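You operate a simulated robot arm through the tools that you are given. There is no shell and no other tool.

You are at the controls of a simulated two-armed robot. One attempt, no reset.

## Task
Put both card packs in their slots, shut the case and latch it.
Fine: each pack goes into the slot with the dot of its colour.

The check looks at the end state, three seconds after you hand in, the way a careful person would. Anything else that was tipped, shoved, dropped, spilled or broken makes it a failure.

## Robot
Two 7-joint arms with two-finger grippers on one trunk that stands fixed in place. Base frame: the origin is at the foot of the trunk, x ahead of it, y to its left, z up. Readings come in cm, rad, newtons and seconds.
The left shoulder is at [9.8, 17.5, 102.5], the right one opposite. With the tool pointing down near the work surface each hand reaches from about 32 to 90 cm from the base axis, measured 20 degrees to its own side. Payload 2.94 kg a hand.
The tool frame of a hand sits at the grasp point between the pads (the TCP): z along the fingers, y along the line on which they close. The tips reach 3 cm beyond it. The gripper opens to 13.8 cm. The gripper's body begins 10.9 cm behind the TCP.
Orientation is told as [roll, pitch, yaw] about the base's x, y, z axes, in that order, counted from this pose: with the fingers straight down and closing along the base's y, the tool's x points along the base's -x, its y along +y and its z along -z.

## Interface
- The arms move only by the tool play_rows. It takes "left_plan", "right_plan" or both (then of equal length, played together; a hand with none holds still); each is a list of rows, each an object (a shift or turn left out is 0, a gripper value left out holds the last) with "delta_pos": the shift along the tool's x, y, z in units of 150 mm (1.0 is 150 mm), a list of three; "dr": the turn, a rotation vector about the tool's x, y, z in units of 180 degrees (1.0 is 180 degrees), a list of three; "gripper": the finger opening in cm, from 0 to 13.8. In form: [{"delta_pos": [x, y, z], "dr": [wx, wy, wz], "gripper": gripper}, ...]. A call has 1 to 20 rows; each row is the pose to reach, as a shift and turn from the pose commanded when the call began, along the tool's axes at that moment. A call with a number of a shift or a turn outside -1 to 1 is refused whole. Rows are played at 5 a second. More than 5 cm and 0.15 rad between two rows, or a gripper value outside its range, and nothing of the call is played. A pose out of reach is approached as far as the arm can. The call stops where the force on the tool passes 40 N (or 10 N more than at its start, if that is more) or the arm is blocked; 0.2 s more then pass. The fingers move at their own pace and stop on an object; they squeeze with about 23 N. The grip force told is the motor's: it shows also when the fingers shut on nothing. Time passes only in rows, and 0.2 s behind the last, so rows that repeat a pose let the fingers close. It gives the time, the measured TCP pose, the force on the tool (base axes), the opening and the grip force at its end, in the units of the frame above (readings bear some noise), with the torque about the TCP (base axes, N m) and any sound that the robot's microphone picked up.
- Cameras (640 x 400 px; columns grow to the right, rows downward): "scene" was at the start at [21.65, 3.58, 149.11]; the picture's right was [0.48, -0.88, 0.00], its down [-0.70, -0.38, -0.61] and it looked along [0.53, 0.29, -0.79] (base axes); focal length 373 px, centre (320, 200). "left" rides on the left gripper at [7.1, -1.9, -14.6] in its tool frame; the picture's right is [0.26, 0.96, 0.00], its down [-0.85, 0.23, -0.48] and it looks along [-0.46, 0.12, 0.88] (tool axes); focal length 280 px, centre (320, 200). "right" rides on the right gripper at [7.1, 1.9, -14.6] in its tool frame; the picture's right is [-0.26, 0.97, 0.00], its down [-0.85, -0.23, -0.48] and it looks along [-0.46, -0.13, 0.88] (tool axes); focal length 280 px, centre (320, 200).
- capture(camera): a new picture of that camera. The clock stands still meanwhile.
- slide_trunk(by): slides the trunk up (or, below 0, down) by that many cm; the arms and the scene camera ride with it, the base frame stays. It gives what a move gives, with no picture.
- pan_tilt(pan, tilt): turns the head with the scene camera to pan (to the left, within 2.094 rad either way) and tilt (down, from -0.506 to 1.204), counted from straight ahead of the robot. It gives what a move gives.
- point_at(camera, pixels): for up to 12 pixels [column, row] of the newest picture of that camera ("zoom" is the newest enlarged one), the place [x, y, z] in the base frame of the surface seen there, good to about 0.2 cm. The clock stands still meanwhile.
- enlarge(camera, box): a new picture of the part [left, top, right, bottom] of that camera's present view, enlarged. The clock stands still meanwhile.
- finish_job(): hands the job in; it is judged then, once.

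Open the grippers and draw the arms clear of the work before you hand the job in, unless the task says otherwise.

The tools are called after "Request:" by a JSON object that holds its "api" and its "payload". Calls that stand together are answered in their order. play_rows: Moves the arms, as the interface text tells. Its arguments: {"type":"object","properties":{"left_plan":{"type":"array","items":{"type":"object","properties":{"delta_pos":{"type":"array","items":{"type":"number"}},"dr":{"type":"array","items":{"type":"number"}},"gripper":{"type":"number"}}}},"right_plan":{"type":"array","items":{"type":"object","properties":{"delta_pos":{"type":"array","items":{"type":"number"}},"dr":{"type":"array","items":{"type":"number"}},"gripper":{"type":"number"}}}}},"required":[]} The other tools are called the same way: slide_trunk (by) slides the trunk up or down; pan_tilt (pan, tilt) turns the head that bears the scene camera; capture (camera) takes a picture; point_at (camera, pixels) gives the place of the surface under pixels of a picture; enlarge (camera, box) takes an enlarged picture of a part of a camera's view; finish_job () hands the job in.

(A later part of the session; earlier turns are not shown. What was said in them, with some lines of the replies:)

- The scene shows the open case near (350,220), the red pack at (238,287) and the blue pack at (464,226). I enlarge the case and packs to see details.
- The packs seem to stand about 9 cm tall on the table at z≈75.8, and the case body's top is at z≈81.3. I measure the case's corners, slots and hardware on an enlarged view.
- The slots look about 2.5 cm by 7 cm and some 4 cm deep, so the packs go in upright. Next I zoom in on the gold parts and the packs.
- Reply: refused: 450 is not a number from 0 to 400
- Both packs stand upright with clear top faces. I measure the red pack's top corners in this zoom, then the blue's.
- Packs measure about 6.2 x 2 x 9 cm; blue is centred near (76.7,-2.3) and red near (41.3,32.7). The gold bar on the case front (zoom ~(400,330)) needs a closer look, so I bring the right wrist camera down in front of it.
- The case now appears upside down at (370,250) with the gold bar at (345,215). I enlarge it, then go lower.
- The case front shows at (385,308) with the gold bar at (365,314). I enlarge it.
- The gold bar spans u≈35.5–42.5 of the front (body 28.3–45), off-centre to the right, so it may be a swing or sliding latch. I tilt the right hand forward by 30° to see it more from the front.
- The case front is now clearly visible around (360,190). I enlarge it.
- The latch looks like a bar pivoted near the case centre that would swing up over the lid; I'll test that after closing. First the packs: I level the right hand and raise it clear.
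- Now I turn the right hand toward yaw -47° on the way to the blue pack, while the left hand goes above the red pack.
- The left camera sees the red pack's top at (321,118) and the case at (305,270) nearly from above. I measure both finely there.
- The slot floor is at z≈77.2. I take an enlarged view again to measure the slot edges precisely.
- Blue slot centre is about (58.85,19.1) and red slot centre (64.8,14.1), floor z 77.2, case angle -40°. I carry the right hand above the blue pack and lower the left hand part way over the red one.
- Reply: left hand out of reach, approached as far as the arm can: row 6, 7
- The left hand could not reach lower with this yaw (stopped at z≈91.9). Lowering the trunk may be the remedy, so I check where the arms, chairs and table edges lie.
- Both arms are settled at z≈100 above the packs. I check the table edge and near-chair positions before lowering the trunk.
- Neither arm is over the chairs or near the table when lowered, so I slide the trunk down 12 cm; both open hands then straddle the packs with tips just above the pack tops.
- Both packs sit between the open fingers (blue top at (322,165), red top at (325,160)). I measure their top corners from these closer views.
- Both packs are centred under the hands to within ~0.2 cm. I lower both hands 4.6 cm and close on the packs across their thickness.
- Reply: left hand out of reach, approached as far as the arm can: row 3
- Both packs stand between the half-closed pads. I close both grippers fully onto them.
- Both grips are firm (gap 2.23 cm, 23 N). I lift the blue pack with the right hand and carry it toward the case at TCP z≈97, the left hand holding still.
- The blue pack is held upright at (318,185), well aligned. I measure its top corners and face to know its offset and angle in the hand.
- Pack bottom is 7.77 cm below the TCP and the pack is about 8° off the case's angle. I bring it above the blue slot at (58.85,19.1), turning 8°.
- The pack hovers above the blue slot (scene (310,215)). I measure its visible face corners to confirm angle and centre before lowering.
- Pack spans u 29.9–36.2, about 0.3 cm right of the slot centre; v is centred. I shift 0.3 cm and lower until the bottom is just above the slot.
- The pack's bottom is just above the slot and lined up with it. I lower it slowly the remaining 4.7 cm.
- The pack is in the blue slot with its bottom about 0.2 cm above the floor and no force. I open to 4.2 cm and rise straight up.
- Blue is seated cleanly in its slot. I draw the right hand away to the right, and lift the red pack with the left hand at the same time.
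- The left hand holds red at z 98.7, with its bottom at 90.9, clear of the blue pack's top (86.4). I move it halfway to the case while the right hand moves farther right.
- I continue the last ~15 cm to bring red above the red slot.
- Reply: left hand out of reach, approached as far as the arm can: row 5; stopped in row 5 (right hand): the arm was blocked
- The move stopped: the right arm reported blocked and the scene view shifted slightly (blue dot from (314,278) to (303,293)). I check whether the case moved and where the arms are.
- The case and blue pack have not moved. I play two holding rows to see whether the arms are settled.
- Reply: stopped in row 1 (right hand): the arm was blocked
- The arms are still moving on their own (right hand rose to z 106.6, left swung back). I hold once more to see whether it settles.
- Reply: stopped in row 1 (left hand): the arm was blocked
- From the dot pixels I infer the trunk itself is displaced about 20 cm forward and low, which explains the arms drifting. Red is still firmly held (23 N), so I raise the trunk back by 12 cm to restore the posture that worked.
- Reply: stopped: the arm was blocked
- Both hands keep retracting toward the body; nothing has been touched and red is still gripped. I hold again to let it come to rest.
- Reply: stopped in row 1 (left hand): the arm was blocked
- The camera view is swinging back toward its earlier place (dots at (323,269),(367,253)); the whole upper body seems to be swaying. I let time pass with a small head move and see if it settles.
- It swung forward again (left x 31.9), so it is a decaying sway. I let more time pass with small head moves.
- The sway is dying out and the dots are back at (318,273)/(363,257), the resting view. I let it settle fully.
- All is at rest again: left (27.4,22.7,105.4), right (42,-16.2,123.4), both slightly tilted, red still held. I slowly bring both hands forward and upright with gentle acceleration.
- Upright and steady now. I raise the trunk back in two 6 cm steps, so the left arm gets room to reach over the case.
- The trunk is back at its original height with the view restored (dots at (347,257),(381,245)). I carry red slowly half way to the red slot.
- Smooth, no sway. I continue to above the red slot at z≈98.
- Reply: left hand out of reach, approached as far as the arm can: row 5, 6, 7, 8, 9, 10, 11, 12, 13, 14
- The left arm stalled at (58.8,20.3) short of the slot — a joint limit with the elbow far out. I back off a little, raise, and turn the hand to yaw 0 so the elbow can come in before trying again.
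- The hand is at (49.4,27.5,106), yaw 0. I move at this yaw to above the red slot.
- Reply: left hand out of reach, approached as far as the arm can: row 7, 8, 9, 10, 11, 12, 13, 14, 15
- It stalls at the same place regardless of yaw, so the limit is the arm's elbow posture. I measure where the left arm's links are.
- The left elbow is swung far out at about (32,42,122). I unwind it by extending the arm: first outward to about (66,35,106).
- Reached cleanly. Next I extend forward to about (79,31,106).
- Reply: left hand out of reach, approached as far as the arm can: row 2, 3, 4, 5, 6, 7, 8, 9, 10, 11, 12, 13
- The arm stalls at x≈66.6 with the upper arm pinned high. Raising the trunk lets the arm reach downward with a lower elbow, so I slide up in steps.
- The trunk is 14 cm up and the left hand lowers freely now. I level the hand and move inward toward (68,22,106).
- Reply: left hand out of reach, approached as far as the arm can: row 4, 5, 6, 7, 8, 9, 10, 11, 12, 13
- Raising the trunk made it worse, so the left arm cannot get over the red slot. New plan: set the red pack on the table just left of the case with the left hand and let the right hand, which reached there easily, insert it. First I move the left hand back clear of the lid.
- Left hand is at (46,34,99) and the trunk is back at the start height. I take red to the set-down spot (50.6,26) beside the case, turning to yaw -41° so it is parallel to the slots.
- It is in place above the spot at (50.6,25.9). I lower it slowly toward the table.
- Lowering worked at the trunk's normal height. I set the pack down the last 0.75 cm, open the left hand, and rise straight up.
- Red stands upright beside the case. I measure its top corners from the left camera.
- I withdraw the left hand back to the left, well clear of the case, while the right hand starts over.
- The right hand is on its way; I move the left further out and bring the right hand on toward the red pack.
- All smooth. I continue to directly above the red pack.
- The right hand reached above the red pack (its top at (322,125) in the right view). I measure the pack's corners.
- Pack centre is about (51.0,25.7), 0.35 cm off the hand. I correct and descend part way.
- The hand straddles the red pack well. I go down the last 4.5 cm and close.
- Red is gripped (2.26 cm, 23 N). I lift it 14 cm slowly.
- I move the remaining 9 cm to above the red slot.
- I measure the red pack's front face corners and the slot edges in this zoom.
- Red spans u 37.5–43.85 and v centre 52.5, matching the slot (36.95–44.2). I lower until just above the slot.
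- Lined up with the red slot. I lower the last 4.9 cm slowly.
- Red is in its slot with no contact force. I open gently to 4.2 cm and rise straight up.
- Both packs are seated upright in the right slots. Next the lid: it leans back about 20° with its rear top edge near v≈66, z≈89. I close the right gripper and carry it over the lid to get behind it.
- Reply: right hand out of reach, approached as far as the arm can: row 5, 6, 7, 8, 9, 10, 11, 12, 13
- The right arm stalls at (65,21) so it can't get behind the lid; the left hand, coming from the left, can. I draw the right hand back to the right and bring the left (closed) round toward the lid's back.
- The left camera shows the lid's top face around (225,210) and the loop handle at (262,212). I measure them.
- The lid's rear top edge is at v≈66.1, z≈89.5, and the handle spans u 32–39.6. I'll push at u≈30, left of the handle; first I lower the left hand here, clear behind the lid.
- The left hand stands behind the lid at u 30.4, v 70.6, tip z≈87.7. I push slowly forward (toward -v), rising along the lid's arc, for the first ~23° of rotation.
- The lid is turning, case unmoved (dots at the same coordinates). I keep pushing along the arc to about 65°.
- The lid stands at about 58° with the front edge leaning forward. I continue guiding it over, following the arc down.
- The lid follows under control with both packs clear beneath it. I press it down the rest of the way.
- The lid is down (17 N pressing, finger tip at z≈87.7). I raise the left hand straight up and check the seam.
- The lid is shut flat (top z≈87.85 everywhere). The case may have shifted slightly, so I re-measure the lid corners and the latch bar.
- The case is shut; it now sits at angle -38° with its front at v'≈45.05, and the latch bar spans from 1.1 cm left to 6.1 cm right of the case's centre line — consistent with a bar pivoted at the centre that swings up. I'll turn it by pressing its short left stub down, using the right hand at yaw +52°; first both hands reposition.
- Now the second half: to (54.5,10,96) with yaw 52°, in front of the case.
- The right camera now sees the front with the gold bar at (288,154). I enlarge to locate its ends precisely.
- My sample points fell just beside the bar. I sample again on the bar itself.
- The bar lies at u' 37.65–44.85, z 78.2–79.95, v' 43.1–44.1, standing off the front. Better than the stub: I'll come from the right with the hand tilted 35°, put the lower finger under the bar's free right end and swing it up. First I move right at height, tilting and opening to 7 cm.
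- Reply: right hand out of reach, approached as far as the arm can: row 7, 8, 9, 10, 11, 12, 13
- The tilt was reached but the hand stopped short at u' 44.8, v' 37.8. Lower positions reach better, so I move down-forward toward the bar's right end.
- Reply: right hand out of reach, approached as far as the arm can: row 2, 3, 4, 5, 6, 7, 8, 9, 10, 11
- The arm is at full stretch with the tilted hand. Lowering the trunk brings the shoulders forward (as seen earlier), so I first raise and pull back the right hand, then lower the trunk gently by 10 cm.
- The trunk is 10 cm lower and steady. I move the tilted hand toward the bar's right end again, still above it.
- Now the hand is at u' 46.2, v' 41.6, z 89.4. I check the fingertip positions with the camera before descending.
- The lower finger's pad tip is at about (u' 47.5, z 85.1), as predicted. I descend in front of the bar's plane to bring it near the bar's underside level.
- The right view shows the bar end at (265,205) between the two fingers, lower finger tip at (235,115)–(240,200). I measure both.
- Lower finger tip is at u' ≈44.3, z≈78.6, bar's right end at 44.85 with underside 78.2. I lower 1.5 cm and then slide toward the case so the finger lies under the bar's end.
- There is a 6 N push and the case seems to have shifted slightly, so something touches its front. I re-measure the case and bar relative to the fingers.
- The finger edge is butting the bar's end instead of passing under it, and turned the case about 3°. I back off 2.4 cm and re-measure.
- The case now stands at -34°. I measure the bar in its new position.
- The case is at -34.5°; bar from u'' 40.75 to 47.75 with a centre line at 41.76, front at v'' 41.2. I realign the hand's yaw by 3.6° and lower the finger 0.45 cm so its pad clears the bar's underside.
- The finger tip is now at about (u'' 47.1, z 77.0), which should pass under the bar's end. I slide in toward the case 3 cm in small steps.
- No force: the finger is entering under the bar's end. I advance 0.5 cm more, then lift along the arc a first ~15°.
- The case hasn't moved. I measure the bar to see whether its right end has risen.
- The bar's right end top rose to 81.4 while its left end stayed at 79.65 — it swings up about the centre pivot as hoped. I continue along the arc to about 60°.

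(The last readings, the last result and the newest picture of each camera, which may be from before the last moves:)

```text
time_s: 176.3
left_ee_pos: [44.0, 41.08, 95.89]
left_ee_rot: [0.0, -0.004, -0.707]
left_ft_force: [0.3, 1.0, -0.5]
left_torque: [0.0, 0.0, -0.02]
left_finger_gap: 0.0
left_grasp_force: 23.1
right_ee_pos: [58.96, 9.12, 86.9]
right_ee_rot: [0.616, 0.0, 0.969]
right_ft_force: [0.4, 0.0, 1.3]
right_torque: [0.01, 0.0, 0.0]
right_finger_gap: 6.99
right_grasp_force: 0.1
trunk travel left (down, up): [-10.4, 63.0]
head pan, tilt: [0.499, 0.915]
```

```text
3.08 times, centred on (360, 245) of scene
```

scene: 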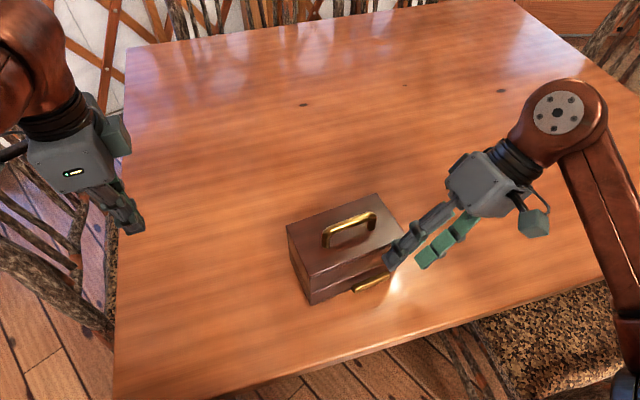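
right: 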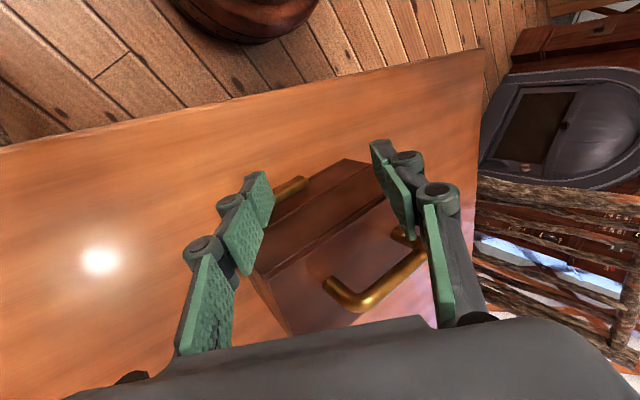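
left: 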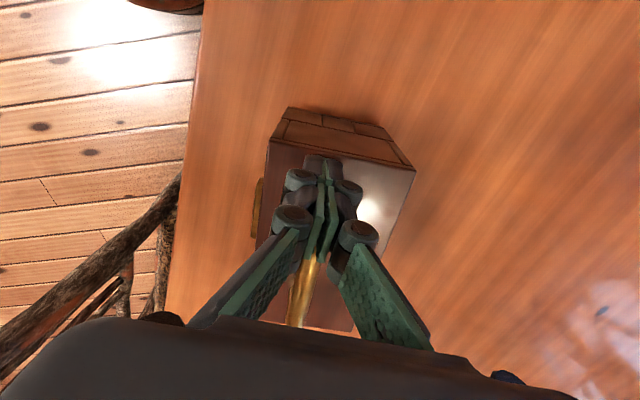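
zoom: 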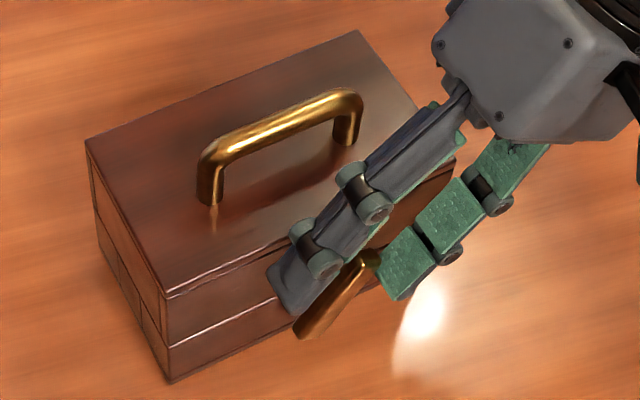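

The bar is at about 60°. I continue pushing it to vertical.

Request:
{"api": "play_rows", "payload": {"right_plan": [{"delta_pos": [0, 0.02, 0]}, {"delta_pos": [0, 0.045, 0]}, {"delta_pos": [0, 0.07, 0.001]}, {"delta_pos": [0, 0.09, 0.0035]}, {"delta_pos": [0, 0.115, 0.01]}, {"delta_pos": [0, 0.14, 0.018]}, {"delta_pos": [0, 0.16, 0.026]}, {"delta_pos": [0, 0.173, 0.0305]}, {"delta_pos": [0, 0.18, 0.035]}, {"delta_pos": [0, 0.18, 0.035]}]}}

Request:
{"api": "enlarge", "payload": {"camera": "right", "box": [160, 120, 460, 320]}}

Request:
{"api": "enlarge", "payload": {"camera": "scene", "box": [280, 180, 440, 310]}}

```text
time_s: 178.5
left_ee_pos: [44.13, 41.08, 95.87]
left_ee_rot: [0.0, -0.002, -0.707]
left_ft_force: [-0.6, -0.1, -0.7]
left_torque: [-0.02, 0.01, 0.0]
left_finger_gap: 0.0
left_grasp_force: 22.7
right_ee_pos: [56.84, 10.53, 88.11]
right_ee_rot: [0.615, -0.001, 0.967]
right_ft_force: [4.4, -4.2, 2.8]
right_torque: [-0.15, -0.28, -0.09]
right_finger_gap: 7.32
right_grasp_force: 2.8
trunk travel left (down, up): [-10.4, 63.0]
head pan, tilt: [0.499, 0.915]
```

```text
2.00 times, centred on (310, 220) of right
```

zoom: 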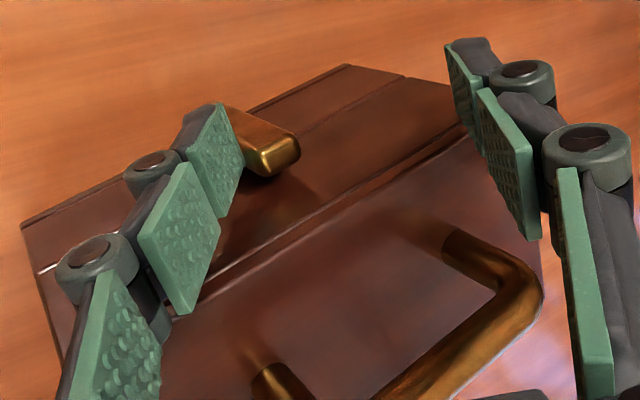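

```text
3.08 times, centred on (360, 245) of scene
```

zoom: 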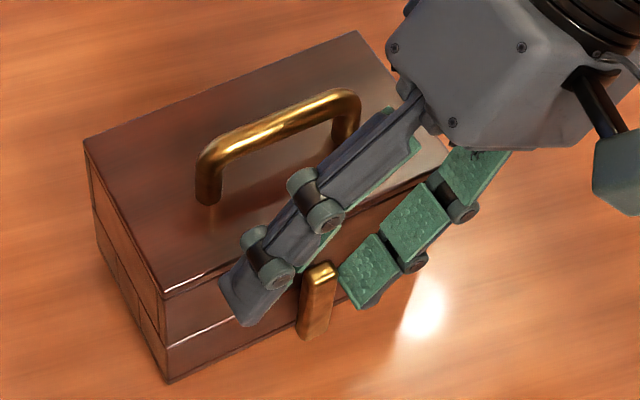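

The bar looks vertical and a ~6 N resistance says it met its stop. I measure its top and bottom to check the angle.

Request:
{"api": "point_at", "payload": {"camera": "zoom", "pixels": [[320, 270], [328, 280], [318, 300], [312, 330], [304, 330], [310, 280], [322, 330], [168, 293], [88, 145], [355, 33], [300, 332], [330, 268]]}}

Request:
{"api": "enlarge", "payload": {"camera": "scene", "box": [340, 235, 400, 275]}}

```text
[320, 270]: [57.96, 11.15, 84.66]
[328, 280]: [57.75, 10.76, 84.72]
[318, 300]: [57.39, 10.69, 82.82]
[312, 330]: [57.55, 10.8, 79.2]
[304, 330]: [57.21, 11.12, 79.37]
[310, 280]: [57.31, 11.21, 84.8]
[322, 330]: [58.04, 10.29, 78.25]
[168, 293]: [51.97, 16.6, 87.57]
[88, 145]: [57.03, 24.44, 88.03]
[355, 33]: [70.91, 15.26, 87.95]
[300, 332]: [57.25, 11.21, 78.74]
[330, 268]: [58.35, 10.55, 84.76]
```

```text
10.00 times, centred on (370, 255) of scene
```

zoom: 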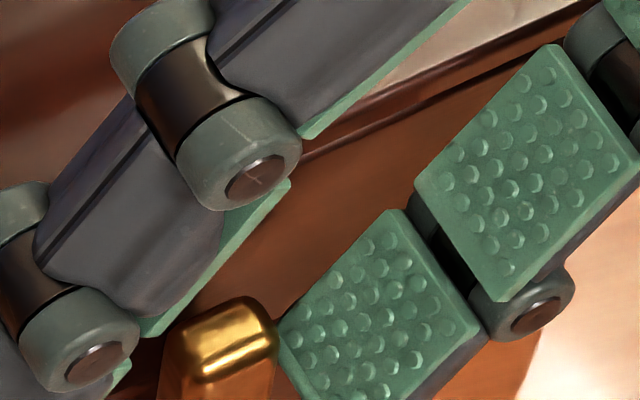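

The bar is vertical: centred at u''≈41.5 top and bottom, reaching z 84.75 over the lid front. I back the finger off to the right, then out toward the front, and check it stays.

Request:
{"api": "play_rows", "payload": {"right_plan": [{"delta_pos": [0, -0.02, -0.014]}, {"delta_pos": [0, -0.055, -0.038]}, {"delta_pos": [0, -0.09, -0.063]}, {"delta_pos": [0, -0.115, -0.08]}, {"delta_pos": [0.03, -0.115, -0.08]}, {"delta_pos": [0.09, -0.115, -0.08]}, {"delta_pos": [0.16, -0.115, -0.08]}, {"delta_pos": [0.24, -0.115, -0.08]}, {"delta_pos": [0.32, -0.115, -0.08]}, {"delta_pos": [0.38, -0.115, -0.08]}, {"delta_pos": [0.4, -0.115, -0.08]}, {"delta_pos": [0.4, -0.115, -0.08]}]}}

Request:
{"api": "capture", "payload": {"camera": "scene"}}

Request:
{"api": "enlarge", "payload": {"camera": "scene", "box": [280, 180, 440, 310]}}

Request:
{"api": "enlarge", "payload": {"camera": "right", "box": [160, 120, 460, 320]}}

```text
time_s: 181.1
left_ee_pos: [44.12, 41.07, 96.0]
left_ee_rot: [0.0, -0.004, -0.707]
left_ft_force: [1.5, -0.4, -0.8]
left_torque: [-0.01, -0.03, -0.01]
left_finger_gap: 0.0
left_grasp_force: 22.8
right_ee_pos: [55.18, 4.53, 87.95]
right_ee_rot: [0.615, 0.0, 0.967]
right_ft_force: [-1.3, 0.5, 0.4]
right_torque: [0.0, 0.0, 0.0]
right_finger_gap: 6.99
right_grasp_force: 0.0
trunk travel left (down, up): [-10.4, 63.0]
head pan, tilt: [0.499, 0.915]
```

```text
taken
```

scene: 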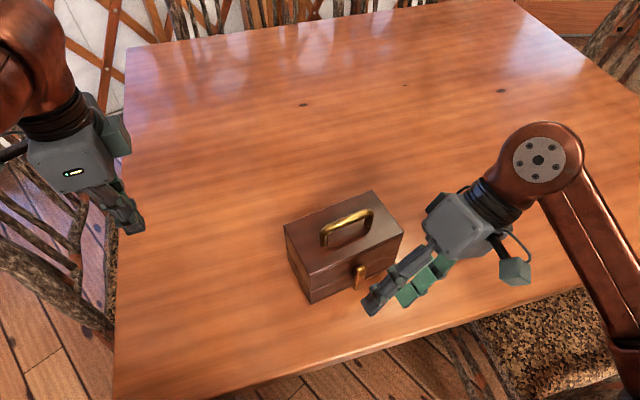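

```text
3.08 times, centred on (360, 245) of scene
```

zoom: 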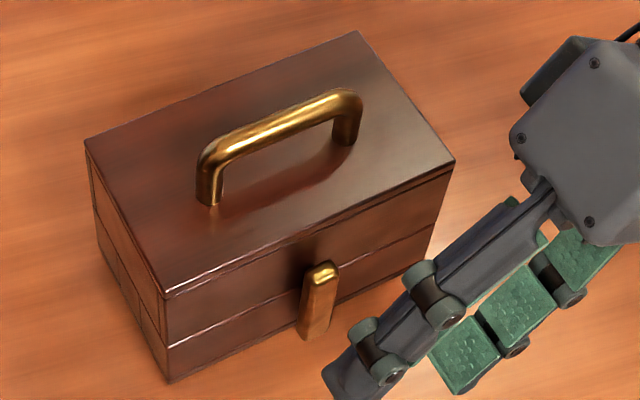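

```text
2.00 times, centred on (310, 220) of right
```

zoom: 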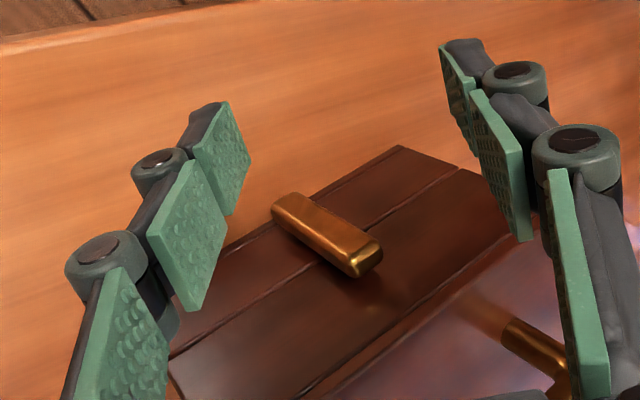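

The latch bar stays upright across the seam. I raise the right hand away to the front, and open the left gripper.

Request:
{"api": "play_rows", "payload": {"right_plan": [{"delta_pos": [0.02, 0.01, -0.014]}, {"delta_pos": [0.06, 0.04, -0.05]}, {"delta_pos": [0.11, 0.085, -0.12]}, {"delta_pos": [0.16, 0.14, -0.2]}, {"delta_pos": [0.2, 0.2, -0.29]}, {"delta_pos": [0.24, 0.27, -0.385]}, {"delta_pos": [0.267, 0.34, -0.48]}, {"delta_pos": [0.267, 0.4, -0.57]}, {"delta_pos": [0.267, 0.45, -0.64]}, {"delta_pos": [0.267, 0.48, -0.69]}, {"delta_pos": [0.267, 0.497, -0.71]}, {"delta_pos": [0.267, 0.497, -0.71]}], "left_plan": [{"delta_pos": [0, 0, -0.01], "gripper": 8}, {"delta_pos": [0, 0, -0.03]}, {"delta_pos": [0, 0, -0.07]}, {"delta_pos": [0, 0, -0.12]}, {"delta_pos": [0, 0, -0.18]}, {"delta_pos": [0, 0, -0.24]}, {"delta_pos": [0, 0, -0.3]}, {"delta_pos": [0, 0, -0.35]}, {"delta_pos": [0, 0, -0.38]}, {"delta_pos": [0, 0, -0.4]}, {"delta_pos": [0, 0, -0.4]}, {"delta_pos": [0, 0, -0.4]}]}}

Request:
{"api": "capture", "payload": {"camera": "scene"}}

Request:
{"api": "enlarge", "payload": {"camera": "scene", "box": [280, 180, 420, 310]}}

Request:
{"api": "point_at", "payload": {"camera": "zoom", "pixels": [[345, 262], [345, 275], [340, 300], [335, 330], [170, 300], [465, 170], [300, 110], [180, 320], [440, 230], [250, 310], [400, 250], [335, 340]]}}

```text
time_s: 183.7
left_ee_pos: [44.03, 40.83, 98.11]
left_ee_rot: [-0.002, -0.006, -0.707]
left_ft_force: [-0.4, 0.6, 0.5]
left_torque: [-0.02, -0.02, 0.02]
left_finger_gap: 8.02
left_grasp_force: 0.1
left hand out of reach, approached as far as the arm can: row 5, 6, 7, 8, 9, 10, 11, 12
right_ee_pos: [52.98, 1.15, 101.11]
right_ee_rot: [0.613, -0.002, 0.969]
right_ft_force: [0.4, 0.2, 0.1]
right_torque: [-0.01, 0.0, -0.03]
right_finger_gap: 7.01
right_grasp_force: 0.0
trunk travel left (down, up): [-10.4, 63.0]
head pan, tilt: [0.499, 0.915]
```

```text
taken
```

scene: 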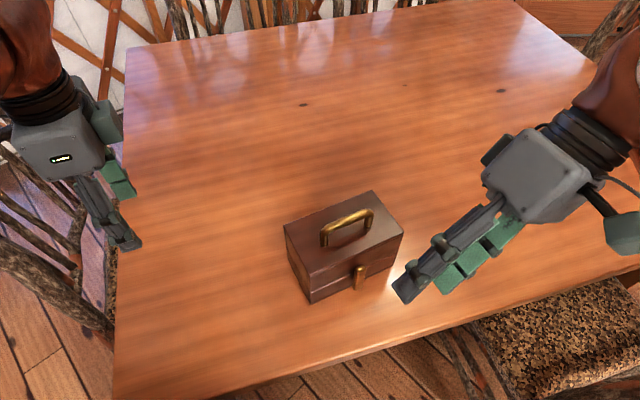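

```text
3.08 times, centred on (350, 245) of scene
```

zoom: 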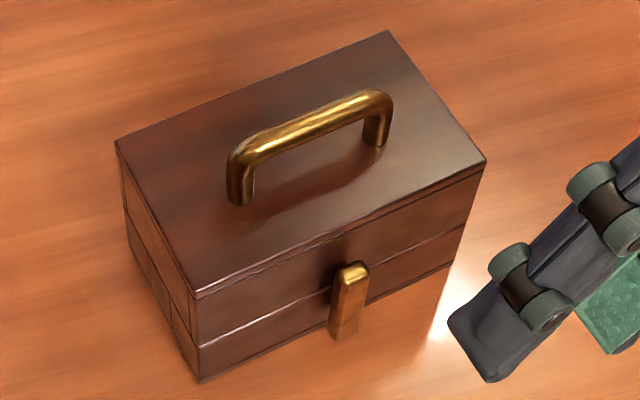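

```text
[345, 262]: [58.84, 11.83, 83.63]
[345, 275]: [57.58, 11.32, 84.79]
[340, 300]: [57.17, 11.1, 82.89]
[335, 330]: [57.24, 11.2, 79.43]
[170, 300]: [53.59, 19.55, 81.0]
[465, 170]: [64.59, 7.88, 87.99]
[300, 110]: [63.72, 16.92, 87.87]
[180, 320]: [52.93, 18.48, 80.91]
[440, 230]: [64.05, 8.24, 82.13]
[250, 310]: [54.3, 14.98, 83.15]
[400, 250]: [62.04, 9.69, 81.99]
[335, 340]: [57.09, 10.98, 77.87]
```

The case is shut and latched, packs inside. I draw the right hand farther away to the front-right and take a final look.

Request:
{"api": "play_rows", "payload": {"right_plan": [{"delta_pos": [0.02, -0.008, -0.006]}, {"delta_pos": [0.07, -0.03, -0.02]}, {"delta_pos": [0.14, -0.065, -0.045]}, {"delta_pos": [0.22, -0.11, -0.075]}, {"delta_pos": [0.31, -0.16, -0.11]}, {"delta_pos": [0.4, -0.21, -0.145]}, {"delta_pos": [0.46, -0.25, -0.175]}, {"delta_pos": [0.5, -0.273, -0.19]}, {"delta_pos": [0.5, -0.273, -0.19], "gripper": 10}, {"delta_pos": [0.5, -0.273, -0.19], "gripper": 10}, {"delta_pos": [0.5, -0.273, -0.19], "gripper": 10}]}}

Request:
{"api": "capture", "payload": {"camera": "scene"}}

Request:
{"api": "enlarge", "payload": {"camera": "scene", "box": [280, 180, 420, 310]}}

```text
time_s: 186.1
left_ee_pos: [44.01, 40.88, 98.1]
left_ee_rot: [0.001, -0.007, -0.709]
left_ft_force: [0.4, -0.1, 0.1]
left_torque: [-0.02, 0.0, 0.01]
left_finger_gap: 8.01
left_grasp_force: 0.1
right_ee_pos: [52.78, -7.86, 101.0]
right_ee_rot: [0.614, 0.001, 0.969]
right_ft_force: [-0.4, 0.4, 0.1]
right_torque: [-0.01, 0.0, -0.01]
right_finger_gap: 10.0
right_grasp_force: 0.0
trunk travel left (down, up): [-10.4, 63.0]
head pan, tilt: [0.499, 0.915]
```

```text
taken
```

scene: 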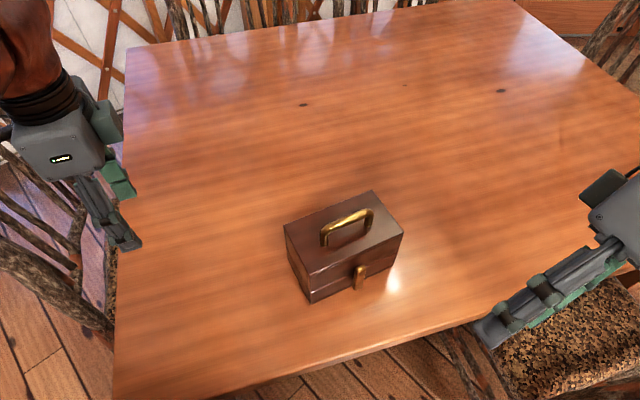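

```text
3.08 times, centred on (350, 245) of scene
```

zoom: 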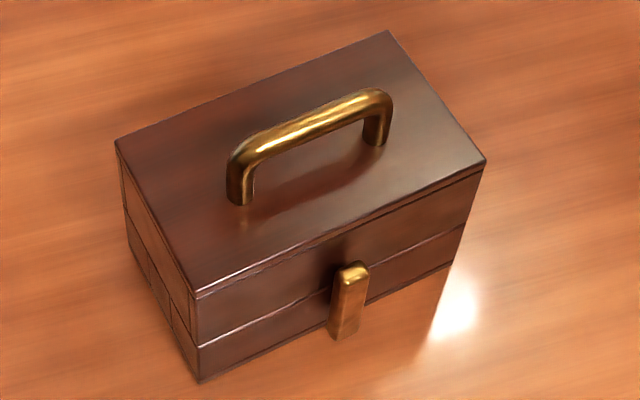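

The lid is flush, the latch bar stands upright across the seam at zoom (348,300), the table holds nothing else, and both grippers are open and clear. I hand the job in.

Request:
{"api": "finish_job", "payload": {}}

```text
The job is handed in.
```

Both card packs are in the case: blue in the blue-dot slot and red in the red-dot slot. The lid is shut flush, the latch is swung up across the seam, and the job is handed in.

- **Case moved:** closing the lid and working the latch shifted it about 1–2 cm and turned it roughly 5°. It stayed upright, and nothing else on the table was touched.
- **Mid-run fault:** with the trunk lowered, the robot's upper body swayed and both arms drifted back until I let it settle. The left hand kept hold of the red pack throughout.
- **Red pack handover:** the left arm could not reach the red slot. I set the red pack down beside the case, and the right hand placed it instead.
- **Latch:** I took the bar to be a swing latch pivoted at the case centre. It turned upright, met a firm stop, and stayed there after I let go. I did not try lifting the lid against it.

Both grippers are open and clear of the work. The trunk is still about 10 cm below its starting height.
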